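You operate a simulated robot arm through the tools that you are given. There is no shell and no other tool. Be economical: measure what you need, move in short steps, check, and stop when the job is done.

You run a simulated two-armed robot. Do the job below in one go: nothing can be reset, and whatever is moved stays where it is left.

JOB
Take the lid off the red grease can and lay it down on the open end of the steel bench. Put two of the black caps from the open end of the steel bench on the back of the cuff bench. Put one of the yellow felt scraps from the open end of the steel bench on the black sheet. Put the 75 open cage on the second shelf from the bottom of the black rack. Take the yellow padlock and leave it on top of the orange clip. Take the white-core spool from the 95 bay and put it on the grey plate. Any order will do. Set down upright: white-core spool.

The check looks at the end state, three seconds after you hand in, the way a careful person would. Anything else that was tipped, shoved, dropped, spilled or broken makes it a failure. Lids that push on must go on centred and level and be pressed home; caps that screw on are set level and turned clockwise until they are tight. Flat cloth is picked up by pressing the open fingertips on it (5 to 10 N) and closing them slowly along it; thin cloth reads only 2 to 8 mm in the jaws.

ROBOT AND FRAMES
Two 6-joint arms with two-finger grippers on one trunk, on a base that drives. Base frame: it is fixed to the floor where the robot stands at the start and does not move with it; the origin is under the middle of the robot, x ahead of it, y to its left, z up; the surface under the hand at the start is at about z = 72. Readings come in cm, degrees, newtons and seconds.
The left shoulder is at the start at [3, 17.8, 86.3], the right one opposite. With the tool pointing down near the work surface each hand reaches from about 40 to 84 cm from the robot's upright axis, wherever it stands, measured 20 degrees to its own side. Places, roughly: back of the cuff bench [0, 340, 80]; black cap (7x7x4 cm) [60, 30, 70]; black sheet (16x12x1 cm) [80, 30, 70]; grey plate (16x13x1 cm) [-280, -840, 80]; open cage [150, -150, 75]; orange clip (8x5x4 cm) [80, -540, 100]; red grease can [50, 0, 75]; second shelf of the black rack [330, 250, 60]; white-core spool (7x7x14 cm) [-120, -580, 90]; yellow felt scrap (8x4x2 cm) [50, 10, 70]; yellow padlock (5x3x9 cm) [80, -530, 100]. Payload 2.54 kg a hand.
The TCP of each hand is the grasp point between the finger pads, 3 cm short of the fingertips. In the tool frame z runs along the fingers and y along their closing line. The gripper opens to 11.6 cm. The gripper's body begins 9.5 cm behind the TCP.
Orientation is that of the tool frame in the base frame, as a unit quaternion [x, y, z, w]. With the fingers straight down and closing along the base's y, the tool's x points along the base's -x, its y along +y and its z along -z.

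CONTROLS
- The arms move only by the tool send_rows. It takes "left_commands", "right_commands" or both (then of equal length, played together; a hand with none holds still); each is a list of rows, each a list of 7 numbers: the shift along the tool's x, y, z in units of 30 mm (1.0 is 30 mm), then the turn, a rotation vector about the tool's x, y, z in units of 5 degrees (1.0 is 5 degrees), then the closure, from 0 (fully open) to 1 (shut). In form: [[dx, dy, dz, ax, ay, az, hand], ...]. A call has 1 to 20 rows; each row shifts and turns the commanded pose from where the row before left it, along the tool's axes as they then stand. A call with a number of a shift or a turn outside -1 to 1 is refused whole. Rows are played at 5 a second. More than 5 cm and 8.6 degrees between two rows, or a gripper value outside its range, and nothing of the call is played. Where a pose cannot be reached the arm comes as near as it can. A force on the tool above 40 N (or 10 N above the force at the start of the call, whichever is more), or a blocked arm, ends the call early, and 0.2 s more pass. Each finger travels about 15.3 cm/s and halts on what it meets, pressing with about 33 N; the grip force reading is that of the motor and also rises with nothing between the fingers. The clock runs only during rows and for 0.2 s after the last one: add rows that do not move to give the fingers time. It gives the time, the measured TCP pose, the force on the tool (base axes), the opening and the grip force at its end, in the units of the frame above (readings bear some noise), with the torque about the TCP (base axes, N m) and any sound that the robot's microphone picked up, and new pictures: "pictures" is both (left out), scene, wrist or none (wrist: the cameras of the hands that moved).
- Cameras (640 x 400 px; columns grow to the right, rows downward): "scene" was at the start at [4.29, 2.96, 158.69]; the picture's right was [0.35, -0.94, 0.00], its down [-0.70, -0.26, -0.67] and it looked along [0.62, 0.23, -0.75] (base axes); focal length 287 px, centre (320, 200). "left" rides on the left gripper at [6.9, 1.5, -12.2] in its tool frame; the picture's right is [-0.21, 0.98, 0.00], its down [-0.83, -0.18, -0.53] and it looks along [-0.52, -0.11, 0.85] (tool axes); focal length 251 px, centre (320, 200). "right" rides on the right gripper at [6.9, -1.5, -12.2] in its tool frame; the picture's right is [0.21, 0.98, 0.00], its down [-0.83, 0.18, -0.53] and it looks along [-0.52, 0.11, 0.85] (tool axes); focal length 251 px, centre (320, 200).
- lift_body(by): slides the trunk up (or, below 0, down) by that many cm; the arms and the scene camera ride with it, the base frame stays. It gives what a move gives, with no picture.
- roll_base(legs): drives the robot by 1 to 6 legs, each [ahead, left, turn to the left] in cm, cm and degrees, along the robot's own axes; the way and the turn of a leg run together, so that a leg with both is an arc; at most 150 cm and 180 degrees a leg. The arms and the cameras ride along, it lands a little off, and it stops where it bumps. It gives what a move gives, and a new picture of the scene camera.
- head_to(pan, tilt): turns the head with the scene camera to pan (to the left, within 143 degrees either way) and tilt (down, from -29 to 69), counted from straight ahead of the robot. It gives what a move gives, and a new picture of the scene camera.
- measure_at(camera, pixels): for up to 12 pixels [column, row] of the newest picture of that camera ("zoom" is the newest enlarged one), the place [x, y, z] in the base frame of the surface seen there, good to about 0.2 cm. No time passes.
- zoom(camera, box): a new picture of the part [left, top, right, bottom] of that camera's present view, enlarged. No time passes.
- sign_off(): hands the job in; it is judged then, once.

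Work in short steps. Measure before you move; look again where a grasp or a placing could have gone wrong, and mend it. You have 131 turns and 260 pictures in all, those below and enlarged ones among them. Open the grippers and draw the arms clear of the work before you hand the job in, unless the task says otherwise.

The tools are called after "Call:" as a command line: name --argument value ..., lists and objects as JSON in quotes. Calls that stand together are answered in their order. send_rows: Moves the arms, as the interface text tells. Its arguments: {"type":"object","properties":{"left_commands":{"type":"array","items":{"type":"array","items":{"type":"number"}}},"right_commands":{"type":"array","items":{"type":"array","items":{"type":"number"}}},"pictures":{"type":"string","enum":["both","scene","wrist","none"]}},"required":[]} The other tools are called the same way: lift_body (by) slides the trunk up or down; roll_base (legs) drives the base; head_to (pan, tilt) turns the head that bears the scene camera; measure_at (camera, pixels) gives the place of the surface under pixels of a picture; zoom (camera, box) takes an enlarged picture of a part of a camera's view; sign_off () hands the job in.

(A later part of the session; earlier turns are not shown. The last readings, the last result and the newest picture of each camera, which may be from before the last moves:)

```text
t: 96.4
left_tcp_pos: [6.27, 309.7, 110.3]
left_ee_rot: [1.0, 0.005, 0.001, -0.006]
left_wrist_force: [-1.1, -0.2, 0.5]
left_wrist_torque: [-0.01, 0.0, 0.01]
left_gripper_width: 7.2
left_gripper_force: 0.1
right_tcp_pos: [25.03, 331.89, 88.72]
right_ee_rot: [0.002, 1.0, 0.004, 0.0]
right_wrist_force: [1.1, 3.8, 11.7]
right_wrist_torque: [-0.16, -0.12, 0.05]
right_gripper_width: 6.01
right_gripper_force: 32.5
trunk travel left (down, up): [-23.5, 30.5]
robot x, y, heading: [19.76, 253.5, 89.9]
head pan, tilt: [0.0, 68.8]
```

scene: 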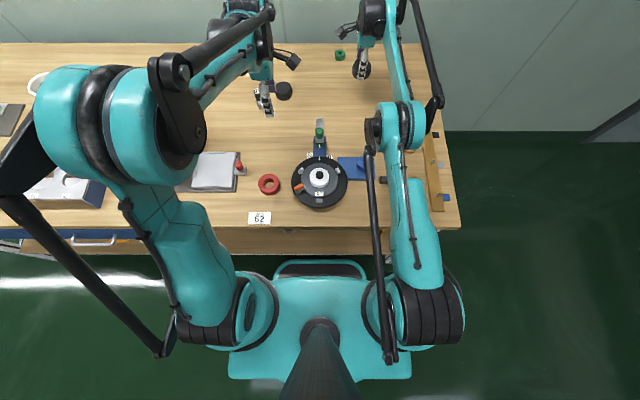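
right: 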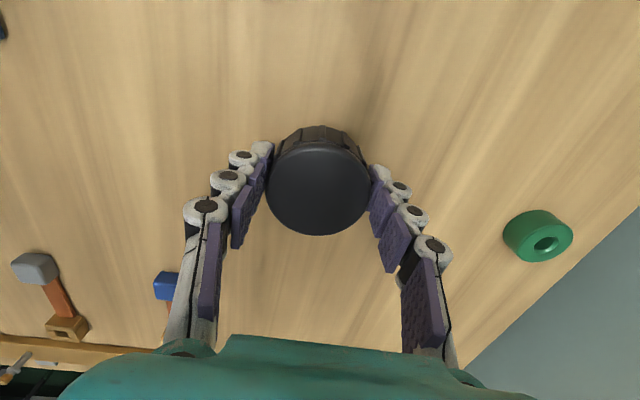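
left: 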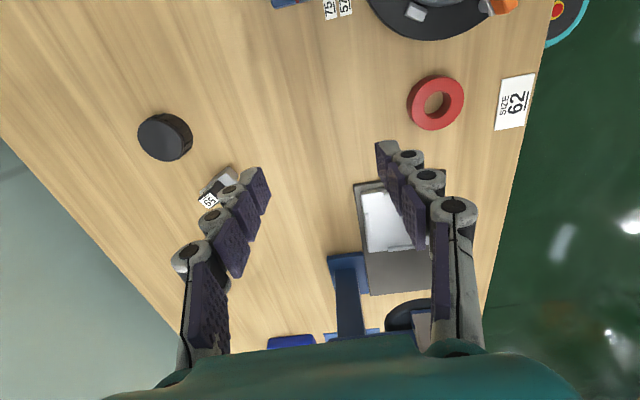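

Contact. Open a little, rise high, then draw back.

Call:
send_rows --right_commands '[[0, 0, 0, 0, 0, 0, 0.42], [0, 0, 0, 0, 0, 0, 0.38], [0, 0, 0, 0, 0, 0, 0.38], [0, 0, -0.5, 0, 0, 0, 0.38], [0, 0, -0.8, 0, 0, 0, 0.38], [0, -0.1, -1, 0, 0, 0, 0.38], [0, -0.2, -1, 0, 0, 0, 0.38], [0, -0.3, -1, 0, 0, 0, 0.38], [0, -0.3, -1, 0, 0, 0, 0.38], [0, -0.3, -1, 0, 0, 0, 0.38], [0, -0.3, -1, 0, 0, 0, 0.38], [-0.5, -0.5, -1, 0, 0, 0, 0.38], [-0.5, -1, -0.5, 0, 0, 0, 0.38], [-0.5, -1, 0, 0, 0, 0, 0.38], [-0.5, -1, 0, 0, 0, 0, 0.38], [0, -1, 0, 0, 0, 0, 0.38]]' --pictures "both"

```text
t: 99.8
left_tcp_pos: [6.19, 309.91, 110.4]
left_ee_rot: [1.0, 0.005, 0.001, -0.006]
left_wrist_force: [-0.5, 0.2, 0.3]
left_wrist_torque: [0.03, -0.01, 0.02]
left_gripper_width: 7.18
left_gripper_force: 0.0
right_tcp_pos: [30.8, 313.77, 114.99]
right_ee_rot: [0.002, 1.0, 0.002, 0.0]
right_wrist_force: [-0.7, -0.6, 0.3]
right_wrist_torque: [0.05, -0.01, -0.01]
right_gripper_width: 7.19
right_gripper_force: 0.0
trunk travel left (down, up): [-23.5, 30.5]
robot x, y, heading: [19.49, 253.39, 89.8]
head pan, tilt: [0.0, 68.8]
```

scene: 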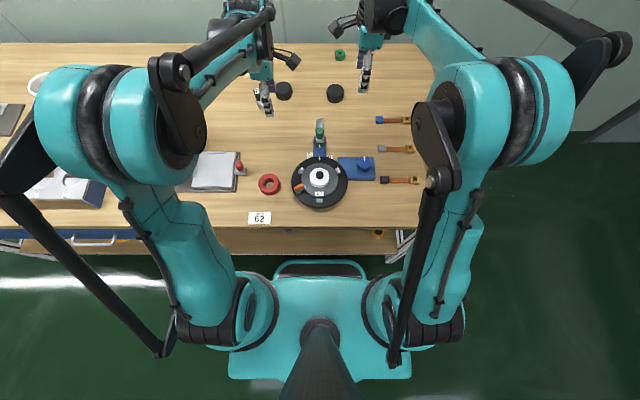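
right: 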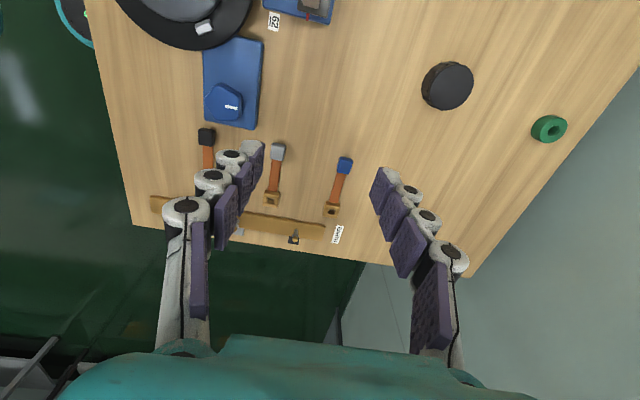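

Both caps stand at the back. I back off, turn to heading 0 and look around toward the cage and the rack.

Call:
roll_base --legs '[[-60, 0, 0], [0, 0, -90]]'

Call:
head_to --pan -65 --tilt 18

Call:
head_to --pan 10 --tilt 18

```text
t: 107.1
left_tcp_pos: [76.06, 205.14, 110.23]
left_ee_rot: [-0.707, 0.708, -0.005, 0.003]
left_wrist_force: [0.7, 0.4, -0.9]
left_wrist_torque: [0.02, 0.0, 0.0]
left_gripper_width: 7.18
left_gripper_force: 0.1
right_tcp_pos: [79.79, 180.48, 114.92]
right_ee_rot: [0.713, 0.702, 0.0, 0.001]
right_wrist_force: [0.1, 0.3, 0.8]
right_wrist_torque: [-0.01, 0.0, 0.01]
right_gripper_width: 7.21
right_gripper_force: 0.1
trunk travel left (down, up): [-23.5, 30.5]
robot x, y, heading: [19.82, 191.99, -0.8]
head pan, tilt: [0.0, 68.8]
```

scene: 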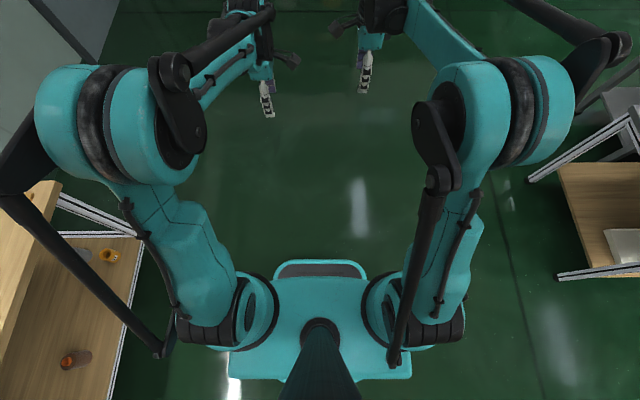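

```text
t: 108.5
left_tcp_pos: [76.1, 204.99, 110.24]
left_ee_rot: [-0.706, 0.708, -0.005, 0.002]
left_wrist_force: [-0.7, -1.1, -0.1]
left_wrist_torque: [0.02, -0.02, -0.01]
left_gripper_width: 7.2
left_gripper_force: 0.1
right_tcp_pos: [79.9, 180.62, 114.94]
right_ee_rot: [0.712, 0.702, 0.001, 0.001]
right_wrist_force: [0.0, -0.3, -0.7]
right_wrist_torque: [-0.02, 0.0, 0.02]
right_gripper_width: 7.18
right_gripper_force: 0.1
trunk travel left (down, up): [-23.5, 30.5]
robot x, y, heading: [19.63, 192.26, -0.8]
head pan, tilt: [-65.0, 18.0]
```

scene: 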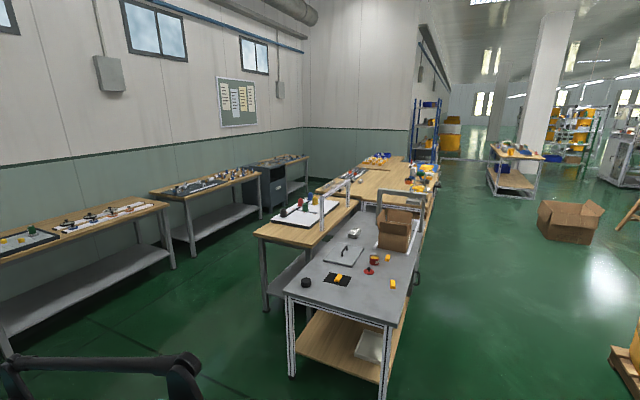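

```text
t: 109.9
left_tcp_pos: [76.06, 204.98, 110.23]
left_ee_rot: [-0.707, 0.707, -0.005, 0.003]
left_wrist_force: [0.3, -0.3, -0.6]
left_wrist_torque: [-0.02, -0.03, 0.0]
left_gripper_width: 7.18
left_gripper_force: 0.0
right_tcp_pos: [79.87, 180.48, 114.92]
right_ee_rot: [0.711, 0.703, 0.001, 0.0]
right_wrist_force: [-0.4, 0.5, 0.1]
right_wrist_torque: [0.01, 0.01, 0.01]
right_gripper_width: 7.21
right_gripper_force: 0.0
trunk travel left (down, up): [-23.5, 30.5]
robot x, y, heading: [19.35, 192.29, -0.9]
head pan, tilt: [10.0, 18.0]
```

scene: 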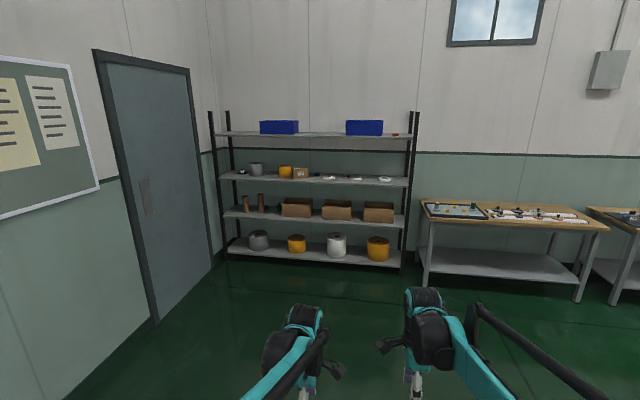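

The black rack is ahead: second shelf holds cartons at row ~210. I measure it and zoom.

Call:
measure_at --camera "scene" --pixels '[[275, 215], [320, 221], [395, 223], [228, 214], [262, 210], [298, 214], [275, 207], [230, 207], [225, 180], [395, 180], [228, 243], [300, 180]]'

Call:
zoom --camera "scene" --box '[210, 150, 420, 270]'

Call:
head_to --pan -72 --tilt 14

Call:
zoom --camera "scene" --box '[150, 120, 420, 290]'

```text
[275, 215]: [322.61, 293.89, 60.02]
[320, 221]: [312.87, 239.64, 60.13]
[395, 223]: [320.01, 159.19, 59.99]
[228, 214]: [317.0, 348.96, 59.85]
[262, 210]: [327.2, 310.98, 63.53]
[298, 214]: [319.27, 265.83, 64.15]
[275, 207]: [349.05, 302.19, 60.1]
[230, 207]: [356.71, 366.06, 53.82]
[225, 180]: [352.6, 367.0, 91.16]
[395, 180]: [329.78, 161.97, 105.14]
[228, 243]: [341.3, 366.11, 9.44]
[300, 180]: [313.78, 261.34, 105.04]
```

```text
3.05 times, centred on (315, 210) of scene
```

zoom: 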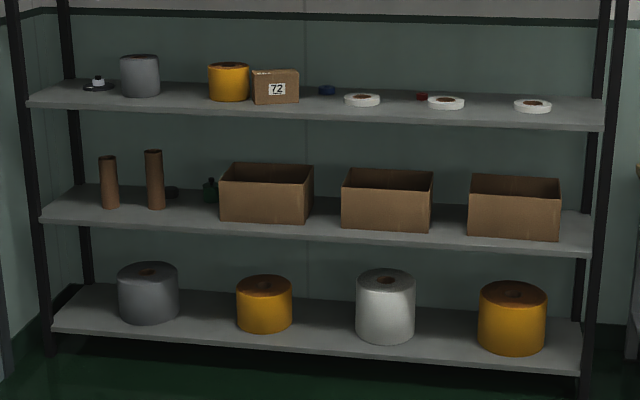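

```text
t: 111.5
left_tcp_pos: [76.1, 205.1, 110.36]
left_ee_rot: [-0.706, 0.708, -0.005, 0.003]
left_wrist_force: [-0.5, -0.3, 0.5]
left_wrist_torque: [0.0, -0.01, 0.03]
left_gripper_width: 7.19
left_gripper_force: 0.1
right_tcp_pos: [79.78, 180.51, 114.91]
right_ee_rot: [0.712, 0.702, 0.001, 0.0]
right_wrist_force: [-0.4, -0.8, 0.6]
right_wrist_torque: [-0.01, 0.03, 0.0]
right_gripper_width: 7.2
right_gripper_force: 0.1
trunk travel left (down, up): [-23.5, 30.5]
robot x, y, heading: [19.52, 192.31, -0.9]
head pan, tilt: [-72.0, 14.0]
```

scene: 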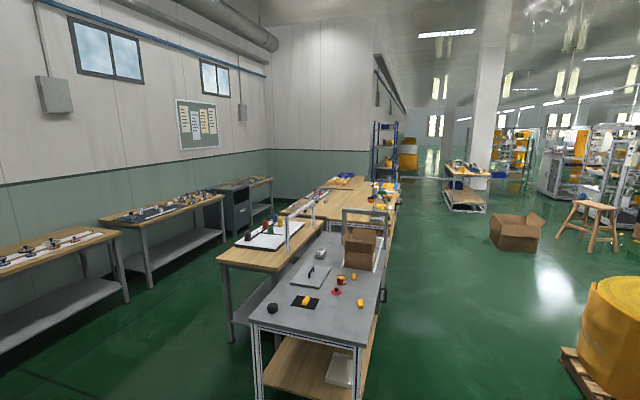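

```text
2.35 times, centred on (285, 205) of scene
```

zoom: 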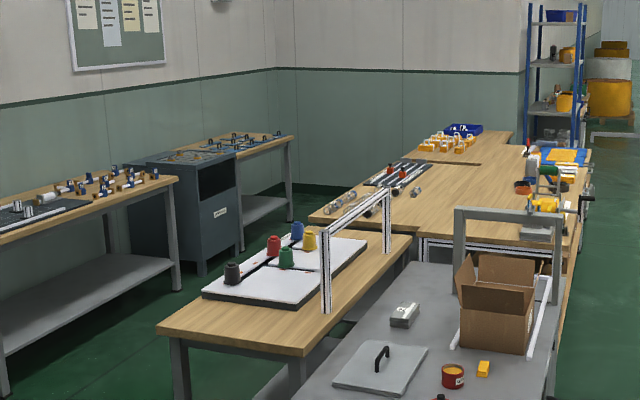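

Shelf 2 is z=60, front edge x≈313. I measure the layout around the cage's place (150,-150).

Call:
measure_at --camera "scene" --pixels '[[218, 262], [278, 270], [325, 222], [252, 312], [283, 211], [320, 217], [330, 185], [293, 202], [322, 195], [135, 290], [225, 240], [340, 182]]'

Call:
zoom --camera "scene" --box '[270, 160, 410, 260]'

```text
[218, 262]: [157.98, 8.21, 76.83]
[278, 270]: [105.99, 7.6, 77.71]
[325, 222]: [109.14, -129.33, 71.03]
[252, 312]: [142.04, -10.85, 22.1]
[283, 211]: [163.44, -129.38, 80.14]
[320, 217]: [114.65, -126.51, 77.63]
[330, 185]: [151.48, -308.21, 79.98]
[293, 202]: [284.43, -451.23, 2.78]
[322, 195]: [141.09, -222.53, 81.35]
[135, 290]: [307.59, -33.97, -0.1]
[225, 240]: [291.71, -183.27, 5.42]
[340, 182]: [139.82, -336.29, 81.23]
```

```text
4.00 times, centred on (340, 210) of scene
```

zoom: 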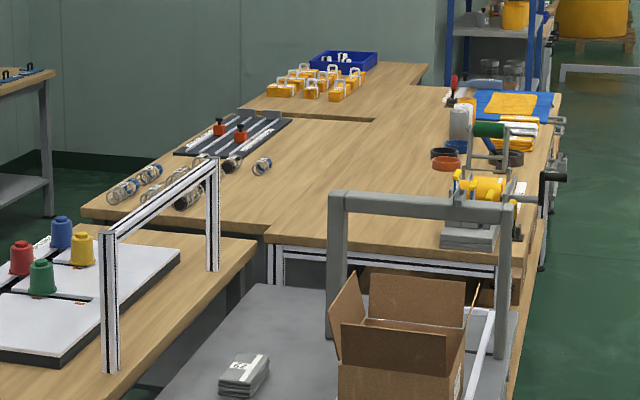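

Wire cages are at the aisle end of the wooden bench (z=80, around x 150, y -150). I drive round via the aisle: turn right, strafe 208 left, then go ahead.

Call:
roll_base --legs '[[0, 0, -89], [0, 120, 0], [0, 88, 0], [130, 0, 0], [130, 0, 0]]'

Call:
head_to --pan -35 --tilt 35

```text
t: 137.9
left_tcp_pos: [217.65, -130.07, 110.24]
left_ee_rot: [0.038, 0.999, -0.005, -0.002]
left_wrist_force: [0.1, -0.1, 0.1]
left_wrist_torque: [0.01, -0.01, 0.01]
left_gripper_width: 7.19
left_gripper_force: 0.0
right_tcp_pos: [192.75, -131.79, 115.0]
right_ee_rot: [0.999, -0.045, 0.0, 0.001]
right_wrist_force: [0.3, 0.3, -0.3]
right_wrist_torque: [0.03, -0.03, 0.02]
right_gripper_width: 7.18
right_gripper_force: 0.1
trunk travel left (down, up): [-23.5, 30.5]
robot x, y, heading: [209.17, -72.63, -95.0]
head pan, tilt: [-72.0, 14.0]
```

scene: 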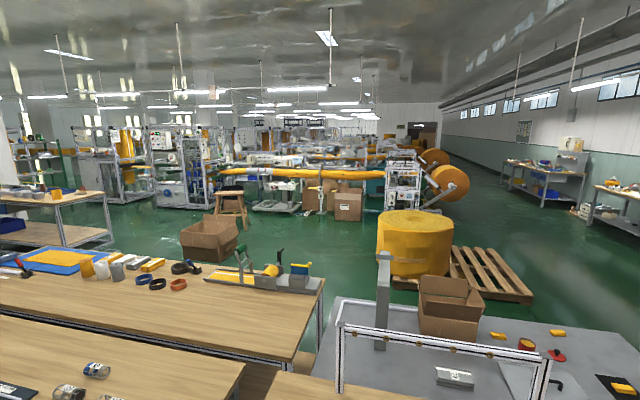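

```text
t: 138.9
left_tcp_pos: [217.47, -129.85, 110.25]
left_ee_rot: [0.038, 0.999, -0.006, -0.002]
left_wrist_force: [0.4, 0.3, -1.1]
left_wrist_torque: [0.04, -0.02, 0.01]
left_gripper_width: 7.22
left_gripper_force: 0.1
right_tcp_pos: [192.73, -131.78, 114.92]
right_ee_rot: [0.999, -0.044, 0.0, 0.001]
right_wrist_force: [-0.1, -0.7, -0.5]
right_wrist_torque: [-0.02, 0.01, -0.01]
right_gripper_width: 7.18
right_gripper_force: 0.1
trunk travel left (down, up): [-23.5, 30.5]
robot x, y, heading: [209.31, -72.5, -95.2]
head pan, tilt: [-35.0, 35.0]
```

scene: 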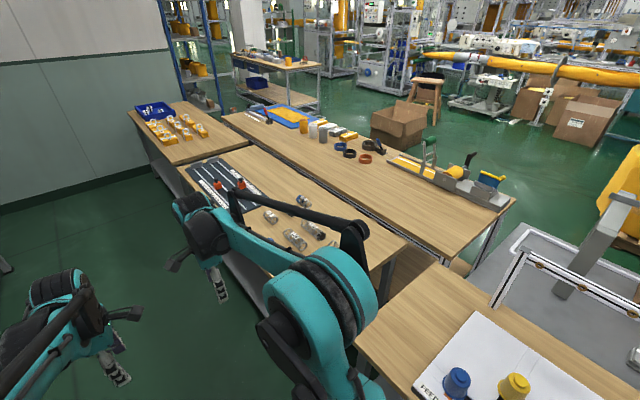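

Cages lie at (270,216), (302,200), (293,240), (315,230). I measure them and continue to stand beside them.

Call:
measure_at --camera "scene" --pixels '[[270, 216], [302, 200], [293, 240], [315, 230], [260, 225], [180, 165], [350, 265], [232, 185]]'

Call:
zoom --camera "scene" --box '[180, 150, 360, 270]'

Call:
roll_base --legs '[[0, 22, 5], [72, 0, 0], [0, 0, -90]]'

Call:
head_to --pan 0 --tilt 45

```text
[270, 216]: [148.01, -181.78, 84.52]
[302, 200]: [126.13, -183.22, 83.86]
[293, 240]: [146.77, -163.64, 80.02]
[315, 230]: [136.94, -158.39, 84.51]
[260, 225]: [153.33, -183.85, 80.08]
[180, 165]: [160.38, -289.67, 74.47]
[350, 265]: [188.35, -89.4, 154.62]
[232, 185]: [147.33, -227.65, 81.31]
```

```text
3.33 times, centred on (270, 210) of scene
```

zoom: 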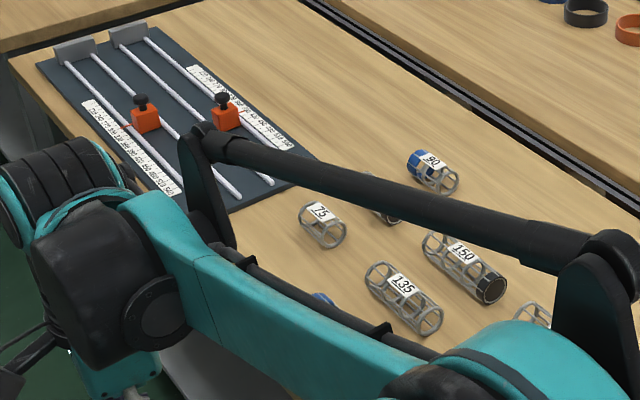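

```text
t: 147.9
left_tcp_pos: [174.18, -156.56, 110.25]
left_ee_rot: [0.712, 0.703, -0.001, -0.005]
left_wrist_force: [0.5, -0.4, 0.5]
left_wrist_torque: [0.0, -0.01, 0.02]
left_gripper_width: 7.19
left_gripper_force: 0.1
right_tcp_pos: [170.67, -131.94, 114.9]
right_ee_rot: [-0.699, 0.715, 0.001, -0.001]
right_wrist_force: [0.0, -0.3, -0.4]
right_wrist_torque: [-0.03, 0.02, 0.02]
right_gripper_width: 7.18
right_gripper_force: 0.1
trunk travel left (down, up): [-23.5, 30.5]
robot x, y, heading: [231.17, -144.19, 178.7]
head pan, tilt: [-35.0, 35.0]
```

scene: 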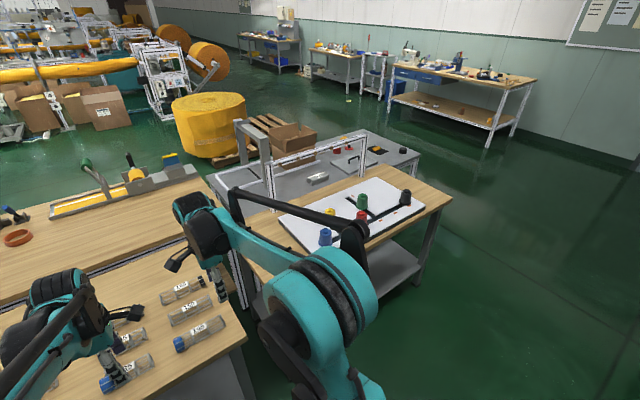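

```text
t: 148.9
left_tcp_pos: [174.17, -156.5, 110.21]
left_ee_rot: [0.712, 0.702, -0.002, -0.005]
left_wrist_force: [-0.3, 0.0, 0.8]
left_wrist_torque: [0.03, -0.02, 0.01]
left_gripper_width: 7.2
left_gripper_force: 0.0
right_tcp_pos: [170.69, -131.94, 114.78]
right_ee_rot: [-0.698, 0.716, 0.002, 0.0]
right_wrist_force: [-0.6, -0.6, 0.6]
right_wrist_torque: [-0.02, -0.02, -0.03]
right_gripper_width: 7.22
right_gripper_force: 0.1
trunk travel left (down, up): [-23.5, 30.5]
robot x, y, heading: [230.77, -144.64, 178.4]
head pan, tilt: [0.0, 45.0]
```

scene: 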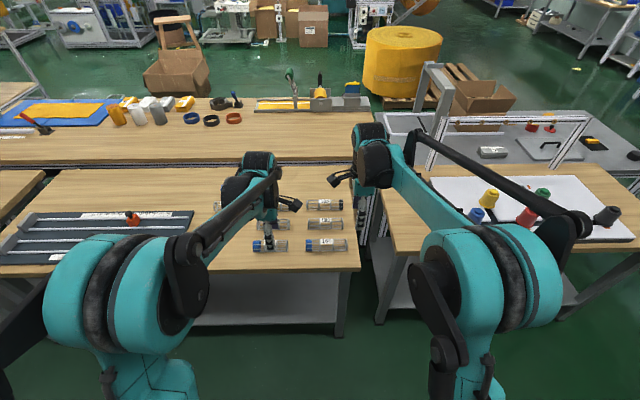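

The 75 cage should be near (148,-182), behind the left hand in this view. I look through the left wrist camera and a scene zoom.

Call:
zoom --camera "left" --box '[0, 0, 640, 400]'

Call:
zoom --camera "scene" --box '[190, 180, 370, 280]'

```text
1.00 times, centred on (320, 200) of left (not enlarged: the box is as wide or as high as the picture)
```

zoom: 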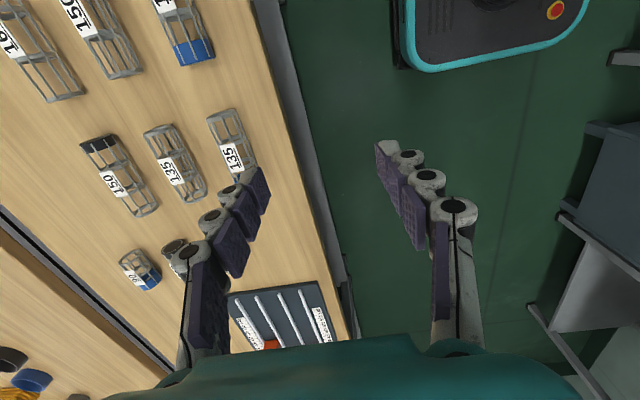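

```text
3.56 times, centred on (280, 230) of scene
```

zoom: 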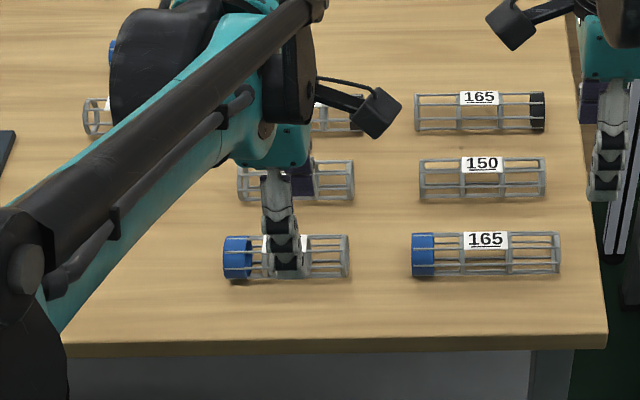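

The 75 open cage is at about (148,-182), lying along y. I strafe 26 cm left, and drive 24 ahead to have it under the left hand.

Call:
roll_base --legs '[[0, 26, 1.5], [23, 0, 0]]'

Call:
zoom --camera "left" --box '[0, 0, 640, 400]'

```text
t: 152.2
left_tcp_pos: [150.82, -183.69, 110.28]
left_ee_rot: [0.702, 0.712, -0.003, -0.005]
left_wrist_force: [0.3, -0.5, -0.6]
left_wrist_torque: [0.02, -0.06, 0.02]
left_gripper_width: 7.19
left_gripper_force: 0.1
right_tcp_pos: [146.64, -159.09, 114.83]
right_ee_rot: [-0.707, 0.707, 0.0, 0.0]
right_wrist_force: [-0.3, 0.1, -0.3]
right_wrist_torque: [0.01, 0.0, 0.01]
right_gripper_width: 7.18
right_gripper_force: 0.0
trunk travel left (down, up): [-23.5, 30.5]
robot x, y, heading: [207.41, -170.18, 179.9]
head pan, tilt: [0.0, 45.0]
```

scene: 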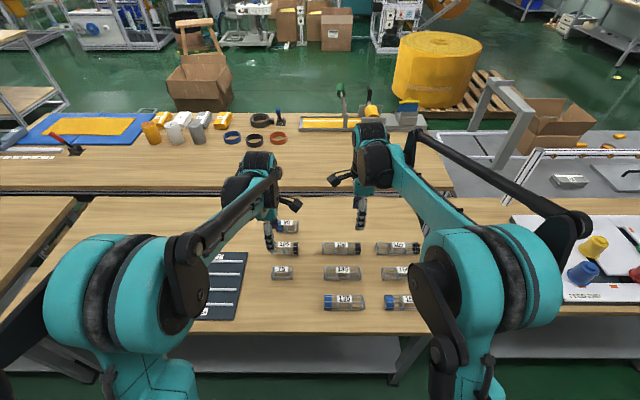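

```text
1.00 times, centred on (320, 200) of left (not enlarged: the box is as wide or as high as the picture)
```

zoom: 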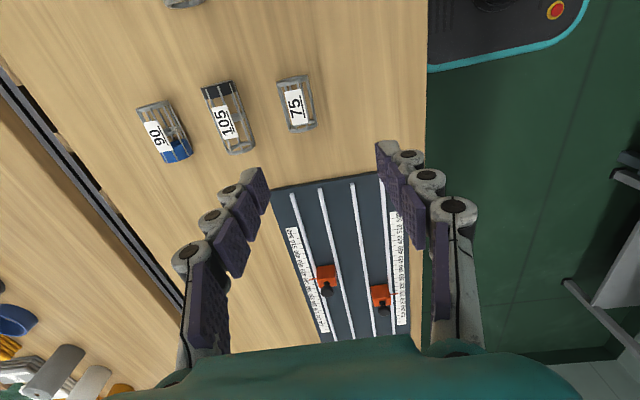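

The 75 cage is at (296,103) in the left view, open, clear of neighbours. Measure and zoom.

Call:
measure_at --camera "left" --pixels '[[296, 108], [290, 79], [305, 128], [281, 100], [312, 105], [330, 110], [228, 120], [215, 90], [245, 148]]'

Call:
zoom --camera "left" --box '[250, 60, 350, 150]'

Call:
measure_at --camera "scene" --pixels '[[283, 268], [273, 272], [293, 272], [315, 275]]'

```text
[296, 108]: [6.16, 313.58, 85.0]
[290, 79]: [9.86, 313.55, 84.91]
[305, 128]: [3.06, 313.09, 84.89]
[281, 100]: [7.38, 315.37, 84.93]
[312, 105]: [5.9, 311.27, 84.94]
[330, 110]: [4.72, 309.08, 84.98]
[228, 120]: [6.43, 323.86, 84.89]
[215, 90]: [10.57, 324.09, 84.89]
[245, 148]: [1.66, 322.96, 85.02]
```

```text
4.44 times, centred on (300, 105) of left
```

zoom: 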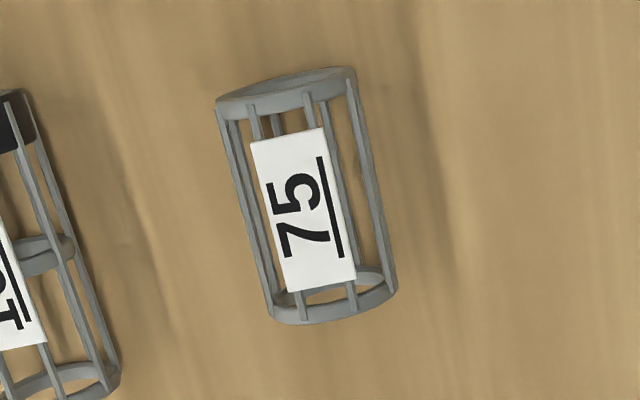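

```text
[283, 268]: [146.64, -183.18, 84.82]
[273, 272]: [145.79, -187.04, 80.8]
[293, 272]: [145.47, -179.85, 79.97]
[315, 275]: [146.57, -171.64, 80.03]
```

The left picture was stale; I measure in the fresh enlarged view.

Call:
measure_at --camera "zoom" --pixels '[[285, 100], [335, 300], [305, 210], [345, 95], [265, 305], [225, 105], [385, 290], [500, 200]]'

```text
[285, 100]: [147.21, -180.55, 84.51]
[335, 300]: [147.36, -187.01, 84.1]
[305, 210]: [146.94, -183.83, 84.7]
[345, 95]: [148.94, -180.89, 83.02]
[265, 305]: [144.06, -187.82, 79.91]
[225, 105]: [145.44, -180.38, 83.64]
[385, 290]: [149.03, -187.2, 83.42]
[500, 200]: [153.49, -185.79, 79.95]
```

Cage: centre (147.1,-183.9), along y, 4.6 cm dia, top 84.6. Left hand shifts over it and descends to just above grasp.

Call:
send_rows --left_commands '[[-0.05, -0.62, 0.5, 0, 0, 0, 0.3], [0, -0.62, 0.7, 0, 0, 0, 0.3], [0, 0, 1, 0, 0, 0, 0.3], [0, 0, 1, 0, 0, 0, 0.3], [0, 0, 1, 0, 0, 0, 0.3], [0, 0, 1, 0, 0, 0, 0.3], [0, 0, 1, 0, 0, 0, 0.3], [0, 0, 0, 0, 0, 0, 0.3]]' --pictures "wrist"

```text
t: 153.9
left_tcp_pos: [146.99, -183.84, 91.61]
left_ee_rot: [0.703, 0.711, -0.002, -0.005]
left_wrist_force: [-0.7, 0.8, 0.6]
left_wrist_torque: [-0.01, -0.02, 0.02]
left_gripper_width: 8.1
left_gripper_force: 0.0
right_tcp_pos: [146.79, -159.08, 115.11]
right_ee_rot: [0.708, -0.706, 0.0, 0.001]
right_wrist_force: [0.2, 0.4, 0.4]
right_wrist_torque: [0.0, 0.02, 0.01]
right_gripper_width: 7.18
right_gripper_force: 0.2
trunk travel left (down, up): [-23.5, 30.5]
robot x, y, heading: [207.66, -170.16, 180.0]
head pan, tilt: [0.0, 45.0]
```

left: 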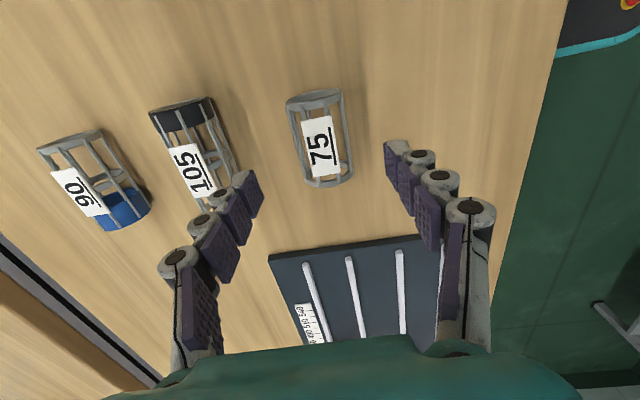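

Aligned; check clearance to the 105 cage.

Call:
measure_at --camera "left" --pixels '[[320, 100], [328, 175], [234, 165], [213, 110], [320, 140], [260, 140]]'

```text
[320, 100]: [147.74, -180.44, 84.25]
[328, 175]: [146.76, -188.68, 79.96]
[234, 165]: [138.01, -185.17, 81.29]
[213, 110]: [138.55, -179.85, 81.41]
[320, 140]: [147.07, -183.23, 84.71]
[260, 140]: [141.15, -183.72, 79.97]
```

Clear by ~3 cm. Descend 8.1 cm and close.

Call:
send_rows --left_commands '[[0, 0.03, 0.9, 0, 0, 0, 0.3], [0, 0, 0.9, 0, 0, 0, 0.3], [0, 0, 0.6, 0, 0, 0, 0.3], [0, 0, 0.3, 0, 0, 0, 0.3], [0, 0, 0, 0, 0, 0, 0.45], [0, 0, 0, 0, 0, 0, 0.55], [0, 0, 0, 0, 0, 0, 1], [0, 0, 0, 0, 0, 0, 1], [0, 0, 0, 0, 0, 0, 1]]' --pictures "wrist"

```text
t: 155.9
left_tcp_pos: [146.97, -183.72, 83.54]
left_ee_rot: [0.703, 0.711, -0.002, -0.005]
left_wrist_force: [-0.9, 0.3, -0.2]
left_wrist_torque: [0.02, 0.01, 0.01]
left_gripper_width: 4.42
left_gripper_force: 33.3
right_tcp_pos: [146.88, -159.12, 115.07]
right_ee_rot: [0.707, -0.707, -0.001, 0.0]
right_wrist_force: [0.2, -0.6, -0.7]
right_wrist_torque: [0.02, -0.01, -0.01]
right_gripper_width: 7.18
right_gripper_force: 0.1
trunk travel left (down, up): [-23.5, 30.5]
robot x, y, heading: [207.21, -170.23, 180.1]
head pan, tilt: [0.0, 45.0]
```

left: 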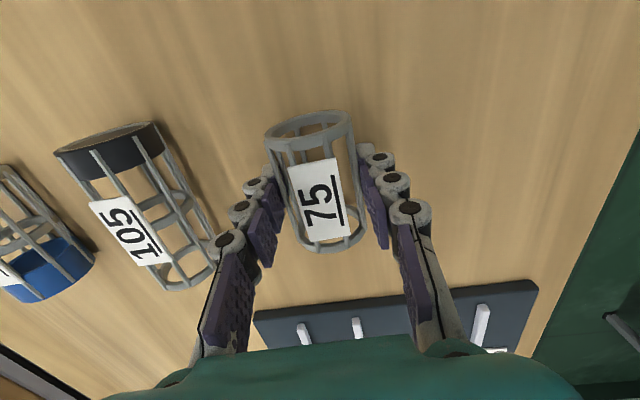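

Held (4.42 cm). Lift, back out, turn and drive up the aisle.

Call:
send_rows --left_commands '[[0, 0, -0.5, 0, 0, 0, 1], [0, 0, -1, 0, 0, 0, 1], [0, 0, -1, 0, 0, 0, 1], [0, 0, -1, 0, 0, 0, 1], [0, 0, -1, 0, 0, 0, 1], [0, 0, -1, 0, 0, 0, 1], [0, 0, -1, 0, 0, 0, 1], [0, 0, -1, 0, 0, 0, 1], [0, 0, -1, 0, 0, 0, 1]]' --pictures "wrist"

Call:
roll_base --legs '[[-24, 0, 0], [0, 0, -90], [140, 0, 0], [140, 0, 0]]'

```text
t: 157.9
left_tcp_pos: [147.41, -183.66, 109.2]
left_ee_rot: [0.702, 0.712, -0.003, -0.005]
left_wrist_force: [-0.1, -0.1, 0.1]
left_wrist_torque: [-0.03, 0.02, -0.04]
left_gripper_width: 4.45
left_gripper_force: 33.0
right_tcp_pos: [146.91, -159.18, 115.01]
right_ee_rot: [0.707, -0.707, -0.001, 0.002]
right_wrist_force: [0.4, 0.3, -0.4]
right_wrist_torque: [-0.02, 0.02, 0.02]
right_gripper_width: 7.19
right_gripper_force: 0.0
trunk travel left (down, up): [-23.5, 30.5]
robot x, y, heading: [206.75, -170.21, 179.8]
head pan, tilt: [0.0, 45.0]
```

left: 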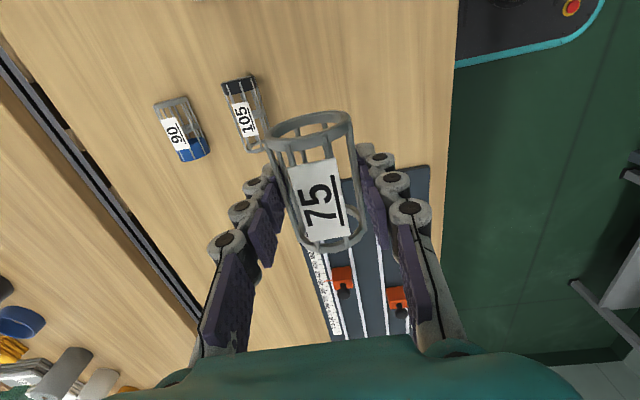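

```text
t: 176.6
left_tcp_pos: [210.13, 168.12, 109.08]
left_ee_rot: [1.0, 0.018, 0.002, -0.006]
left_wrist_force: [-0.7, 0.1, 0.1]
left_wrist_torque: [-0.02, 0.01, -0.02]
left_gripper_width: 4.43
left_gripper_force: 33.0
right_tcp_pos: [234.66, 169.2, 114.96]
right_ee_rot: [-0.012, 1.0, 0.001, 0.0]
right_wrist_force: [-0.9, 0.0, 0.1]
right_wrist_torque: [0.0, 0.01, -0.01]
right_gripper_width: 7.19
right_gripper_force: 0.1
trunk travel left (down, up): [-23.5, 30.5]
robot x, y, heading: [224.93, 108.3, 91.3]
head pan, tilt: [0.0, 45.0]
```

scene: 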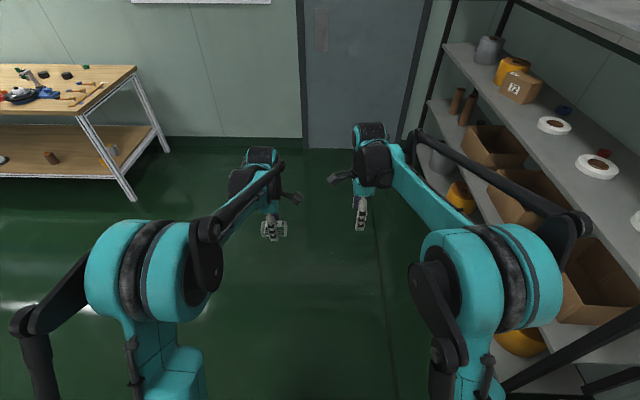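

Continue to y≈284, face the rack, lower the trunk 23 cm, and look.

Call:
roll_base --legs '[[90, 0, 0], [86, 0, -1.3], [0, 0, -90]]'

Call:
lift_body --by -23

Call:
head_to --pan 0 --tilt 30

```text
t: 189.4
left_tcp_pos: [281.58, 298.59, 109.04]
left_ee_rot: [0.712, -0.702, 0.005, -0.003]
left_wrist_force: [0.4, 0.1, -0.8]
left_wrist_torque: [0.0, 0.03, 0.02]
left_gripper_width: 4.44
left_gripper_force: 33.2
right_tcp_pos: [281.99, 273.97, 114.97]
right_ee_rot: [0.707, 0.707, 0.001, 0.001]
right_wrist_force: [0.4, -0.1, -0.1]
right_wrist_torque: [-0.05, 0.0, 0.01]
right_gripper_width: 7.19
right_gripper_force: 0.0
trunk travel left (down, up): [-23.5, 30.5]
robot x, y, heading: [221.66, 284.99, -0.2]
head pan, tilt: [0.0, 45.0]
```

scene: 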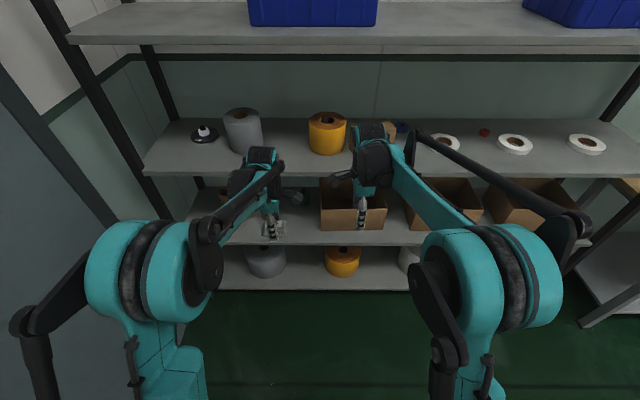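

```text
t: 191.8
left_tcp_pos: [281.66, 298.54, 86.14]
left_ee_rot: [0.712, -0.702, 0.005, -0.003]
left_wrist_force: [-0.3, 0.2, 0.4]
left_wrist_torque: [-0.01, -0.03, 0.03]
left_gripper_width: 4.44
left_gripper_force: 32.3
right_tcp_pos: [281.93, 274.08, 91.96]
right_ee_rot: [0.706, 0.708, 0.001, 0.001]
right_wrist_force: [0.0, -0.8, 0.2]
right_wrist_torque: [0.0, -0.01, 0.03]
right_gripper_width: 7.17
right_gripper_force: 0.1
trunk travel left (down, up): [-0.5, 53.5]
robot x, y, heading: [221.47, 285.06, -0.1]
head pan, tilt: [0.0, 45.0]
```

```text
t: 192.6
left_tcp_pos: [281.56, 298.55, 86.16]
left_ee_rot: [0.712, -0.702, 0.004, -0.003]
left_wrist_force: [-0.2, 0.3, -0.5]
left_wrist_torque: [-0.01, 0.04, -0.02]
left_gripper_width: 4.44
left_gripper_force: 33.1
right_tcp_pos: [282.01, 274.01, 91.91]
right_ee_rot: [0.706, 0.708, 0.002, 0.0]
right_wrist_force: [-0.9, 0.1, 0.0]
right_wrist_torque: [-0.01, -0.01, 0.01]
right_gripper_width: 7.2
right_gripper_force: 0.0
trunk travel left (down, up): [-0.5, 53.5]
robot x, y, heading: [221.52, 285.05, 0.1]
head pan, tilt: [0.0, 30.0]
```

scene: 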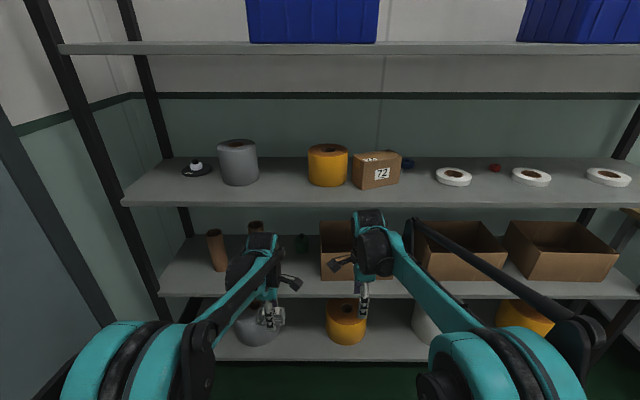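

Measure clearances: shelf 3 lower edge, wrist top, tubes, carton.

Call:
measure_at --camera "scene" --pixels '[[300, 206], [300, 202], [260, 237], [256, 228], [216, 250], [322, 250], [322, 275], [303, 285], [303, 242], [325, 225], [245, 262], [288, 285]]'

Call:
zoom --camera "scene" --box '[180, 190, 400, 340]'

```text
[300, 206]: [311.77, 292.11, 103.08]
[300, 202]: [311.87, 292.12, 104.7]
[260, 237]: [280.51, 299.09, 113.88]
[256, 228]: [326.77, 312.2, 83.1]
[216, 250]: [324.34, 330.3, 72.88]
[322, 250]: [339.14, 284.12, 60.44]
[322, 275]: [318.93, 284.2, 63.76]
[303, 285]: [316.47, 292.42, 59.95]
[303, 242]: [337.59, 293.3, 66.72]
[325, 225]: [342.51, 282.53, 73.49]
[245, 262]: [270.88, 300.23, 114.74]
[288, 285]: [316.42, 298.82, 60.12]
```

```text
2.67 times, centred on (290, 265) of scene
```

zoom: 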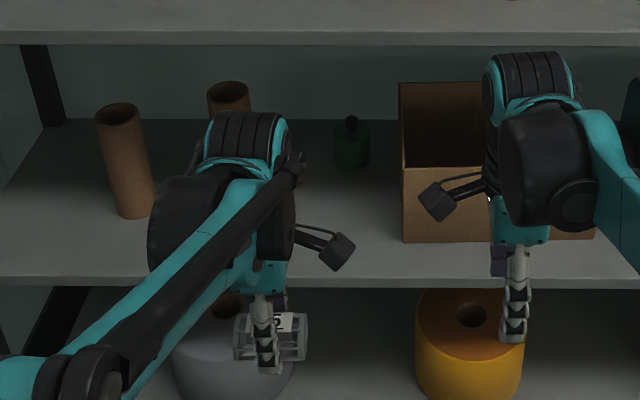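

Wrist top is ~28 cm above the TCP, so vertical placing fits (shelf 3 underside 103). Lower left to z≈67, draw the right hand back 15 cm, then drive 24 ahead.

Call:
send_rows --left_commands '[[0.1, 0, 1, 0, 0, 0, 1], [0.1, 0, 1, 0, 0, 0, 1], [0.1, 0, 1, 0, 0, 0, 1], [0.1, 0, 1, 0, 0, 0, 1], [0.1, 0, 1, 0, 0, 0, 1], [0, 0, 1, 0, 0, 0, 1], [0, 0, 0.35, 0, 0, 0, 1], [0, 0, 0, 0, 0, 0, 1]]' --right_commands '[[0, -0.8, 0, 0, 0, 0, 0.38], [0, -0.8, 0, 0, 0, 0, 0.38], [0, -0.8, 0, 0, 0, 0, 0.38], [0, -0.8, 0, 0, 0, 0, 0.38], [0, -0.8, 0, 0, 0, 0, 0.38], [0, -0.8, 0, 0, 0, 0, 0.38], [0, 0, 0, 0, 0, 0, 0.38], [0, 0, 0, 0, 0, 0, 0.38]]' --pictures "none"

Call:
roll_base --legs '[[23, 0, 0]]'

```text
t: 194.4
left_tcp_pos: [281.77, 296.92, 67.04]
left_ee_rot: [0.712, -0.702, 0.004, -0.002]
left_wrist_force: [-0.3, 0.5, 0.4]
left_wrist_torque: [0.0, -0.01, 0.0]
left_gripper_width: 4.44
left_gripper_force: 32.9
right_tcp_pos: [267.66, 274.22, 91.86]
right_ee_rot: [0.707, 0.707, -0.001, 0.0]
right_wrist_force: [-0.3, 0.1, 0.1]
right_wrist_torque: [0.02, 0.03, -0.05]
right_gripper_width: 7.18
right_gripper_force: 0.0
trunk travel left (down, up): [-0.5, 53.5]
robot x, y, heading: [221.6, 285.06, -0.1]
head pan, tilt: [0.0, 30.0]
```

```text
t: 196.1
left_tcp_pos: [304.78, 297.31, 67.02]
left_ee_rot: [0.713, -0.701, 0.005, -0.002]
left_wrist_force: [1.6, 0.5, 0.4]
left_wrist_torque: [0.02, -0.02, 0.02]
left_gripper_width: 4.43
left_gripper_force: 32.9
right_tcp_pos: [290.88, 274.57, 91.84]
right_ee_rot: [0.705, 0.709, 0.001, 0.001]
right_wrist_force: [0.5, -0.1, -0.3]
right_wrist_torque: [-0.02, 0.01, 0.01]
right_gripper_width: 7.19
right_gripper_force: 0.1
trunk travel left (down, up): [-0.5, 53.5]
robot x, y, heading: [244.55, 284.84, 0.2]
head pan, tilt: [0.0, 30.0]
```

scene: 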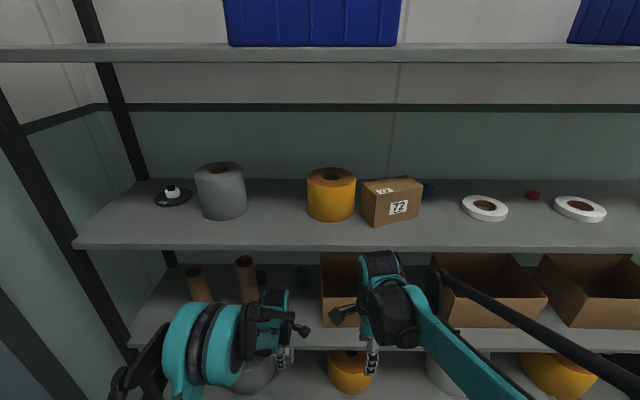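

Left is at (304.8,297.3,67). I extend 9 cm and check the elbow and wrist against shelf 3.

Call:
send_rows --left_commands '[[0, -1, 0.1, 0, 0, 0, 1], [0, -1, 0.1, 0, 0, 0, 1], [0, -1, 0.1, 0, 0, 0, 1], [0, 0, 0, 0, 0, 0, 1]]' --pictures "both"

```text
t: 197.1
left_tcp_pos: [313.87, 297.56, 66.15]
left_ee_rot: [0.713, -0.701, 0.005, -0.002]
left_wrist_force: [0.3, -0.5, 0.4]
left_wrist_torque: [-0.01, -0.04, 0.01]
left_gripper_width: 4.43
left_gripper_force: 33.0
right_tcp_pos: [290.84, 274.62, 91.81]
right_ee_rot: [0.706, 0.709, 0.0, 0.001]
right_wrist_force: [0.3, 0.1, 0.4]
right_wrist_torque: [0.03, 0.03, -0.01]
right_gripper_width: 7.2
right_gripper_force: 0.0
trunk travel left (down, up): [-0.5, 53.5]
robot x, y, heading: [244.44, 285.16, 0.1]
head pan, tilt: [0.0, 30.0]
```

scene: 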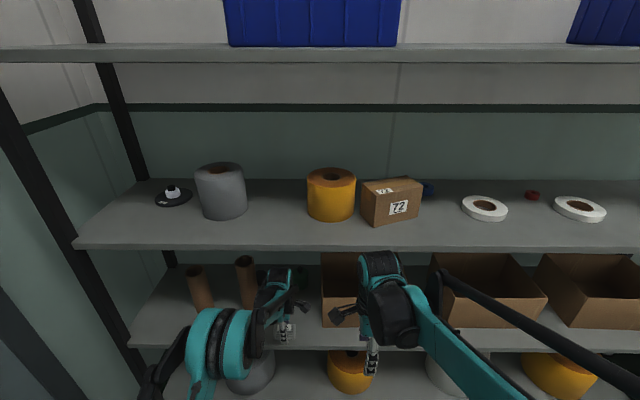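
left: 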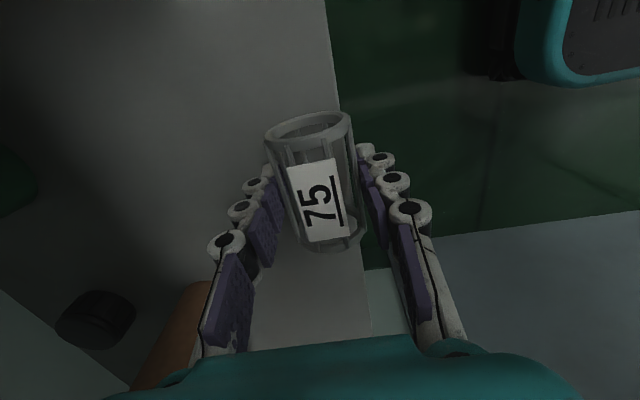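

Clear. Extend 7 cm more and lower toward contact.

Call:
send_rows --left_commands '[[0, -0.8, 0, 0, 0, 0, 1], [0, -0.8, 0, 0, 0, 0, 1], [0, -0.8, 0, 0, 0, 0, 1], [0, 0, 0.3, 0, 0, 0, 1], [0, 0, 0.3, 0, 0, 0, 1], [0, 0, 0.1, 0, 0, 0, 1], [0, 0, 0, 0, 0, 0, 1]]' --pictures "wrist"

```text
t: 198.7
left_tcp_pos: [320.92, 297.73, 64.14]
left_ee_rot: [0.713, -0.701, 0.006, -0.003]
left_wrist_force: [-0.2, -1.2, 0.8]
left_wrist_torque: [-0.01, -0.02, 0.04]
left_gripper_width: 4.42
left_gripper_force: 32.7
right_tcp_pos: [290.73, 274.53, 91.79]
right_ee_rot: [0.705, 0.709, 0.001, 0.0]
right_wrist_force: [0.0, -0.3, 0.7]
right_wrist_torque: [0.01, 0.03, -0.01]
right_gripper_width: 7.17
right_gripper_force: 0.0
trunk travel left (down, up): [-0.5, 53.5]
robot x, y, heading: [244.95, 284.83, 0.1]
head pan, tilt: [0.0, 30.0]
```

left: 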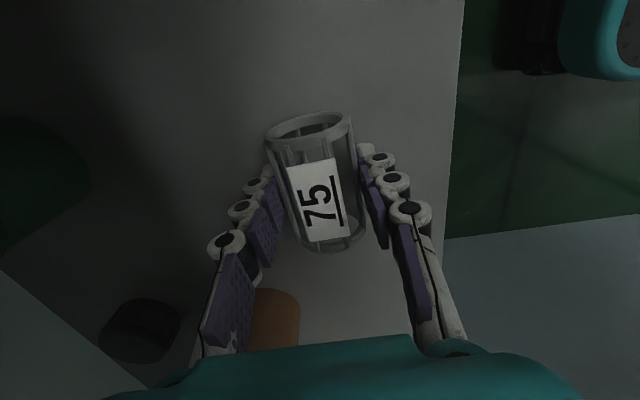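

About 0.6 cm to go; creep down.

Call:
send_rows --left_commands '[[0, 0, 0.07, 0, 0, 0, 1], [0, 0, 0.06, 0, 0, 0, 1], [0, 0, 0.06, 0, 0, 0, 1], [0, 0, 0.03, 0, 0, 0, 1], [0, 0, 0, 0, 0, 0, 1]]' --pictures "none"

```text
t: 199.9
left_tcp_pos: [320.99, 297.67, 63.51]
left_ee_rot: [0.714, -0.7, 0.005, -0.003]
left_wrist_force: [0.5, -0.6, 0.0]
left_wrist_torque: [0.02, 0.0, -0.01]
left_gripper_width: 4.43
left_gripper_force: 32.8
right_tcp_pos: [290.71, 274.56, 91.71]
right_ee_rot: [0.705, 0.709, 0.001, 0.001]
right_wrist_force: [-0.5, 0.0, -0.1]
right_wrist_torque: [-0.01, 0.04, 0.01]
right_gripper_width: 7.2
right_gripper_force: 0.1
trunk travel left (down, up): [-0.5, 53.5]
robot x, y, heading: [244.26, 284.99, 0.5]
head pan, tilt: [0.0, 30.0]
```

Call:
send_rows --left_commands '[[0, 0, 0.05, 0, 0, 0, 1], [0, 0, 0.04, 0, 0, 0, 1], [0, 0, 0, 0, 0, 0, 1]]' --pictures "none"

```text
t: 200.7
left_tcp_pos: [321.01, 297.62, 63.58]
left_ee_rot: [0.714, -0.7, 0.005, -0.004]
left_wrist_force: [6.5, 0.0, 22.8]
left_wrist_torque: [0.1, -0.05, -0.02]
left_gripper_width: 4.43
left_gripper_force: 33.3
right_tcp_pos: [290.61, 274.48, 92.03]
right_ee_rot: [0.705, 0.709, 0.002, 0.001]
right_wrist_force: [0.1, -0.3, -0.4]
right_wrist_torque: [-0.01, 0.01, 0.0]
right_gripper_width: 7.19
right_gripper_force: 0.0
trunk travel left (down, up): [-0.5, 53.5]
robot x, y, heading: [244.61, 284.94, 0.5]
head pan, tilt: [0.0, 30.0]
```

Contact. Open gently, rise 6 cm, look.

Call:
send_rows --left_commands '[[0, 0, -0.03, 0, 0, 0, 1], [0, 0, 0, 0, 0, 0, 0.6], [0, 0, 0, 0, 0, 0, 0.55], [0, 0, 0, 0, 0, 0, 0.5], [0, 0, 0, 0, 0, 0, 0.42], [0, 0, -0.3, 0, 0, 0, 0.42], [0, 0, -0.6, 0, 0, 0, 0.42], [0, 0, -0.6, 0, 0, 0, 0.42], [0, 0, -0.5, 0, 0, 0, 0.42], [0, 0, 0, 0, 0, 0, 0.42]]' --pictures "wrist"

```text
t: 202.9
left_tcp_pos: [321.17, 297.72, 69.49]
left_ee_rot: [0.713, -0.701, 0.005, -0.002]
left_wrist_force: [0.3, -0.5, 0.1]
left_wrist_torque: [-0.03, 0.0, 0.0]
left_gripper_width: 6.73
left_gripper_force: 0.0
right_tcp_pos: [290.76, 274.59, 91.85]
right_ee_rot: [0.705, 0.709, 0.0, 0.001]
right_wrist_force: [0.2, 0.1, 0.0]
right_wrist_torque: [-0.02, 0.04, 0.02]
right_gripper_width: 7.18
right_gripper_force: 0.0
trunk travel left (down, up): [-0.5, 53.5]
robot x, y, heading: [244.41, 285.55, 0.6]
head pan, tilt: [0.0, 30.0]
```

left: 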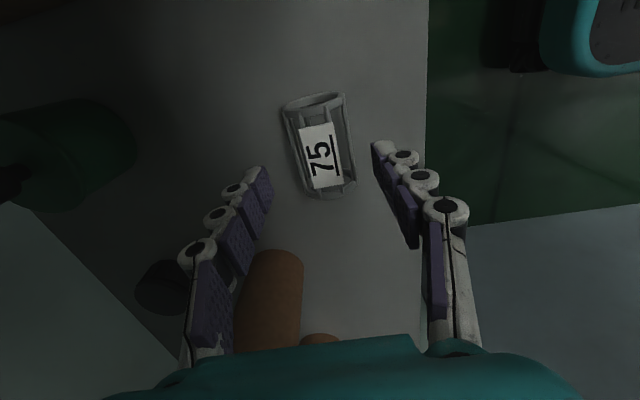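

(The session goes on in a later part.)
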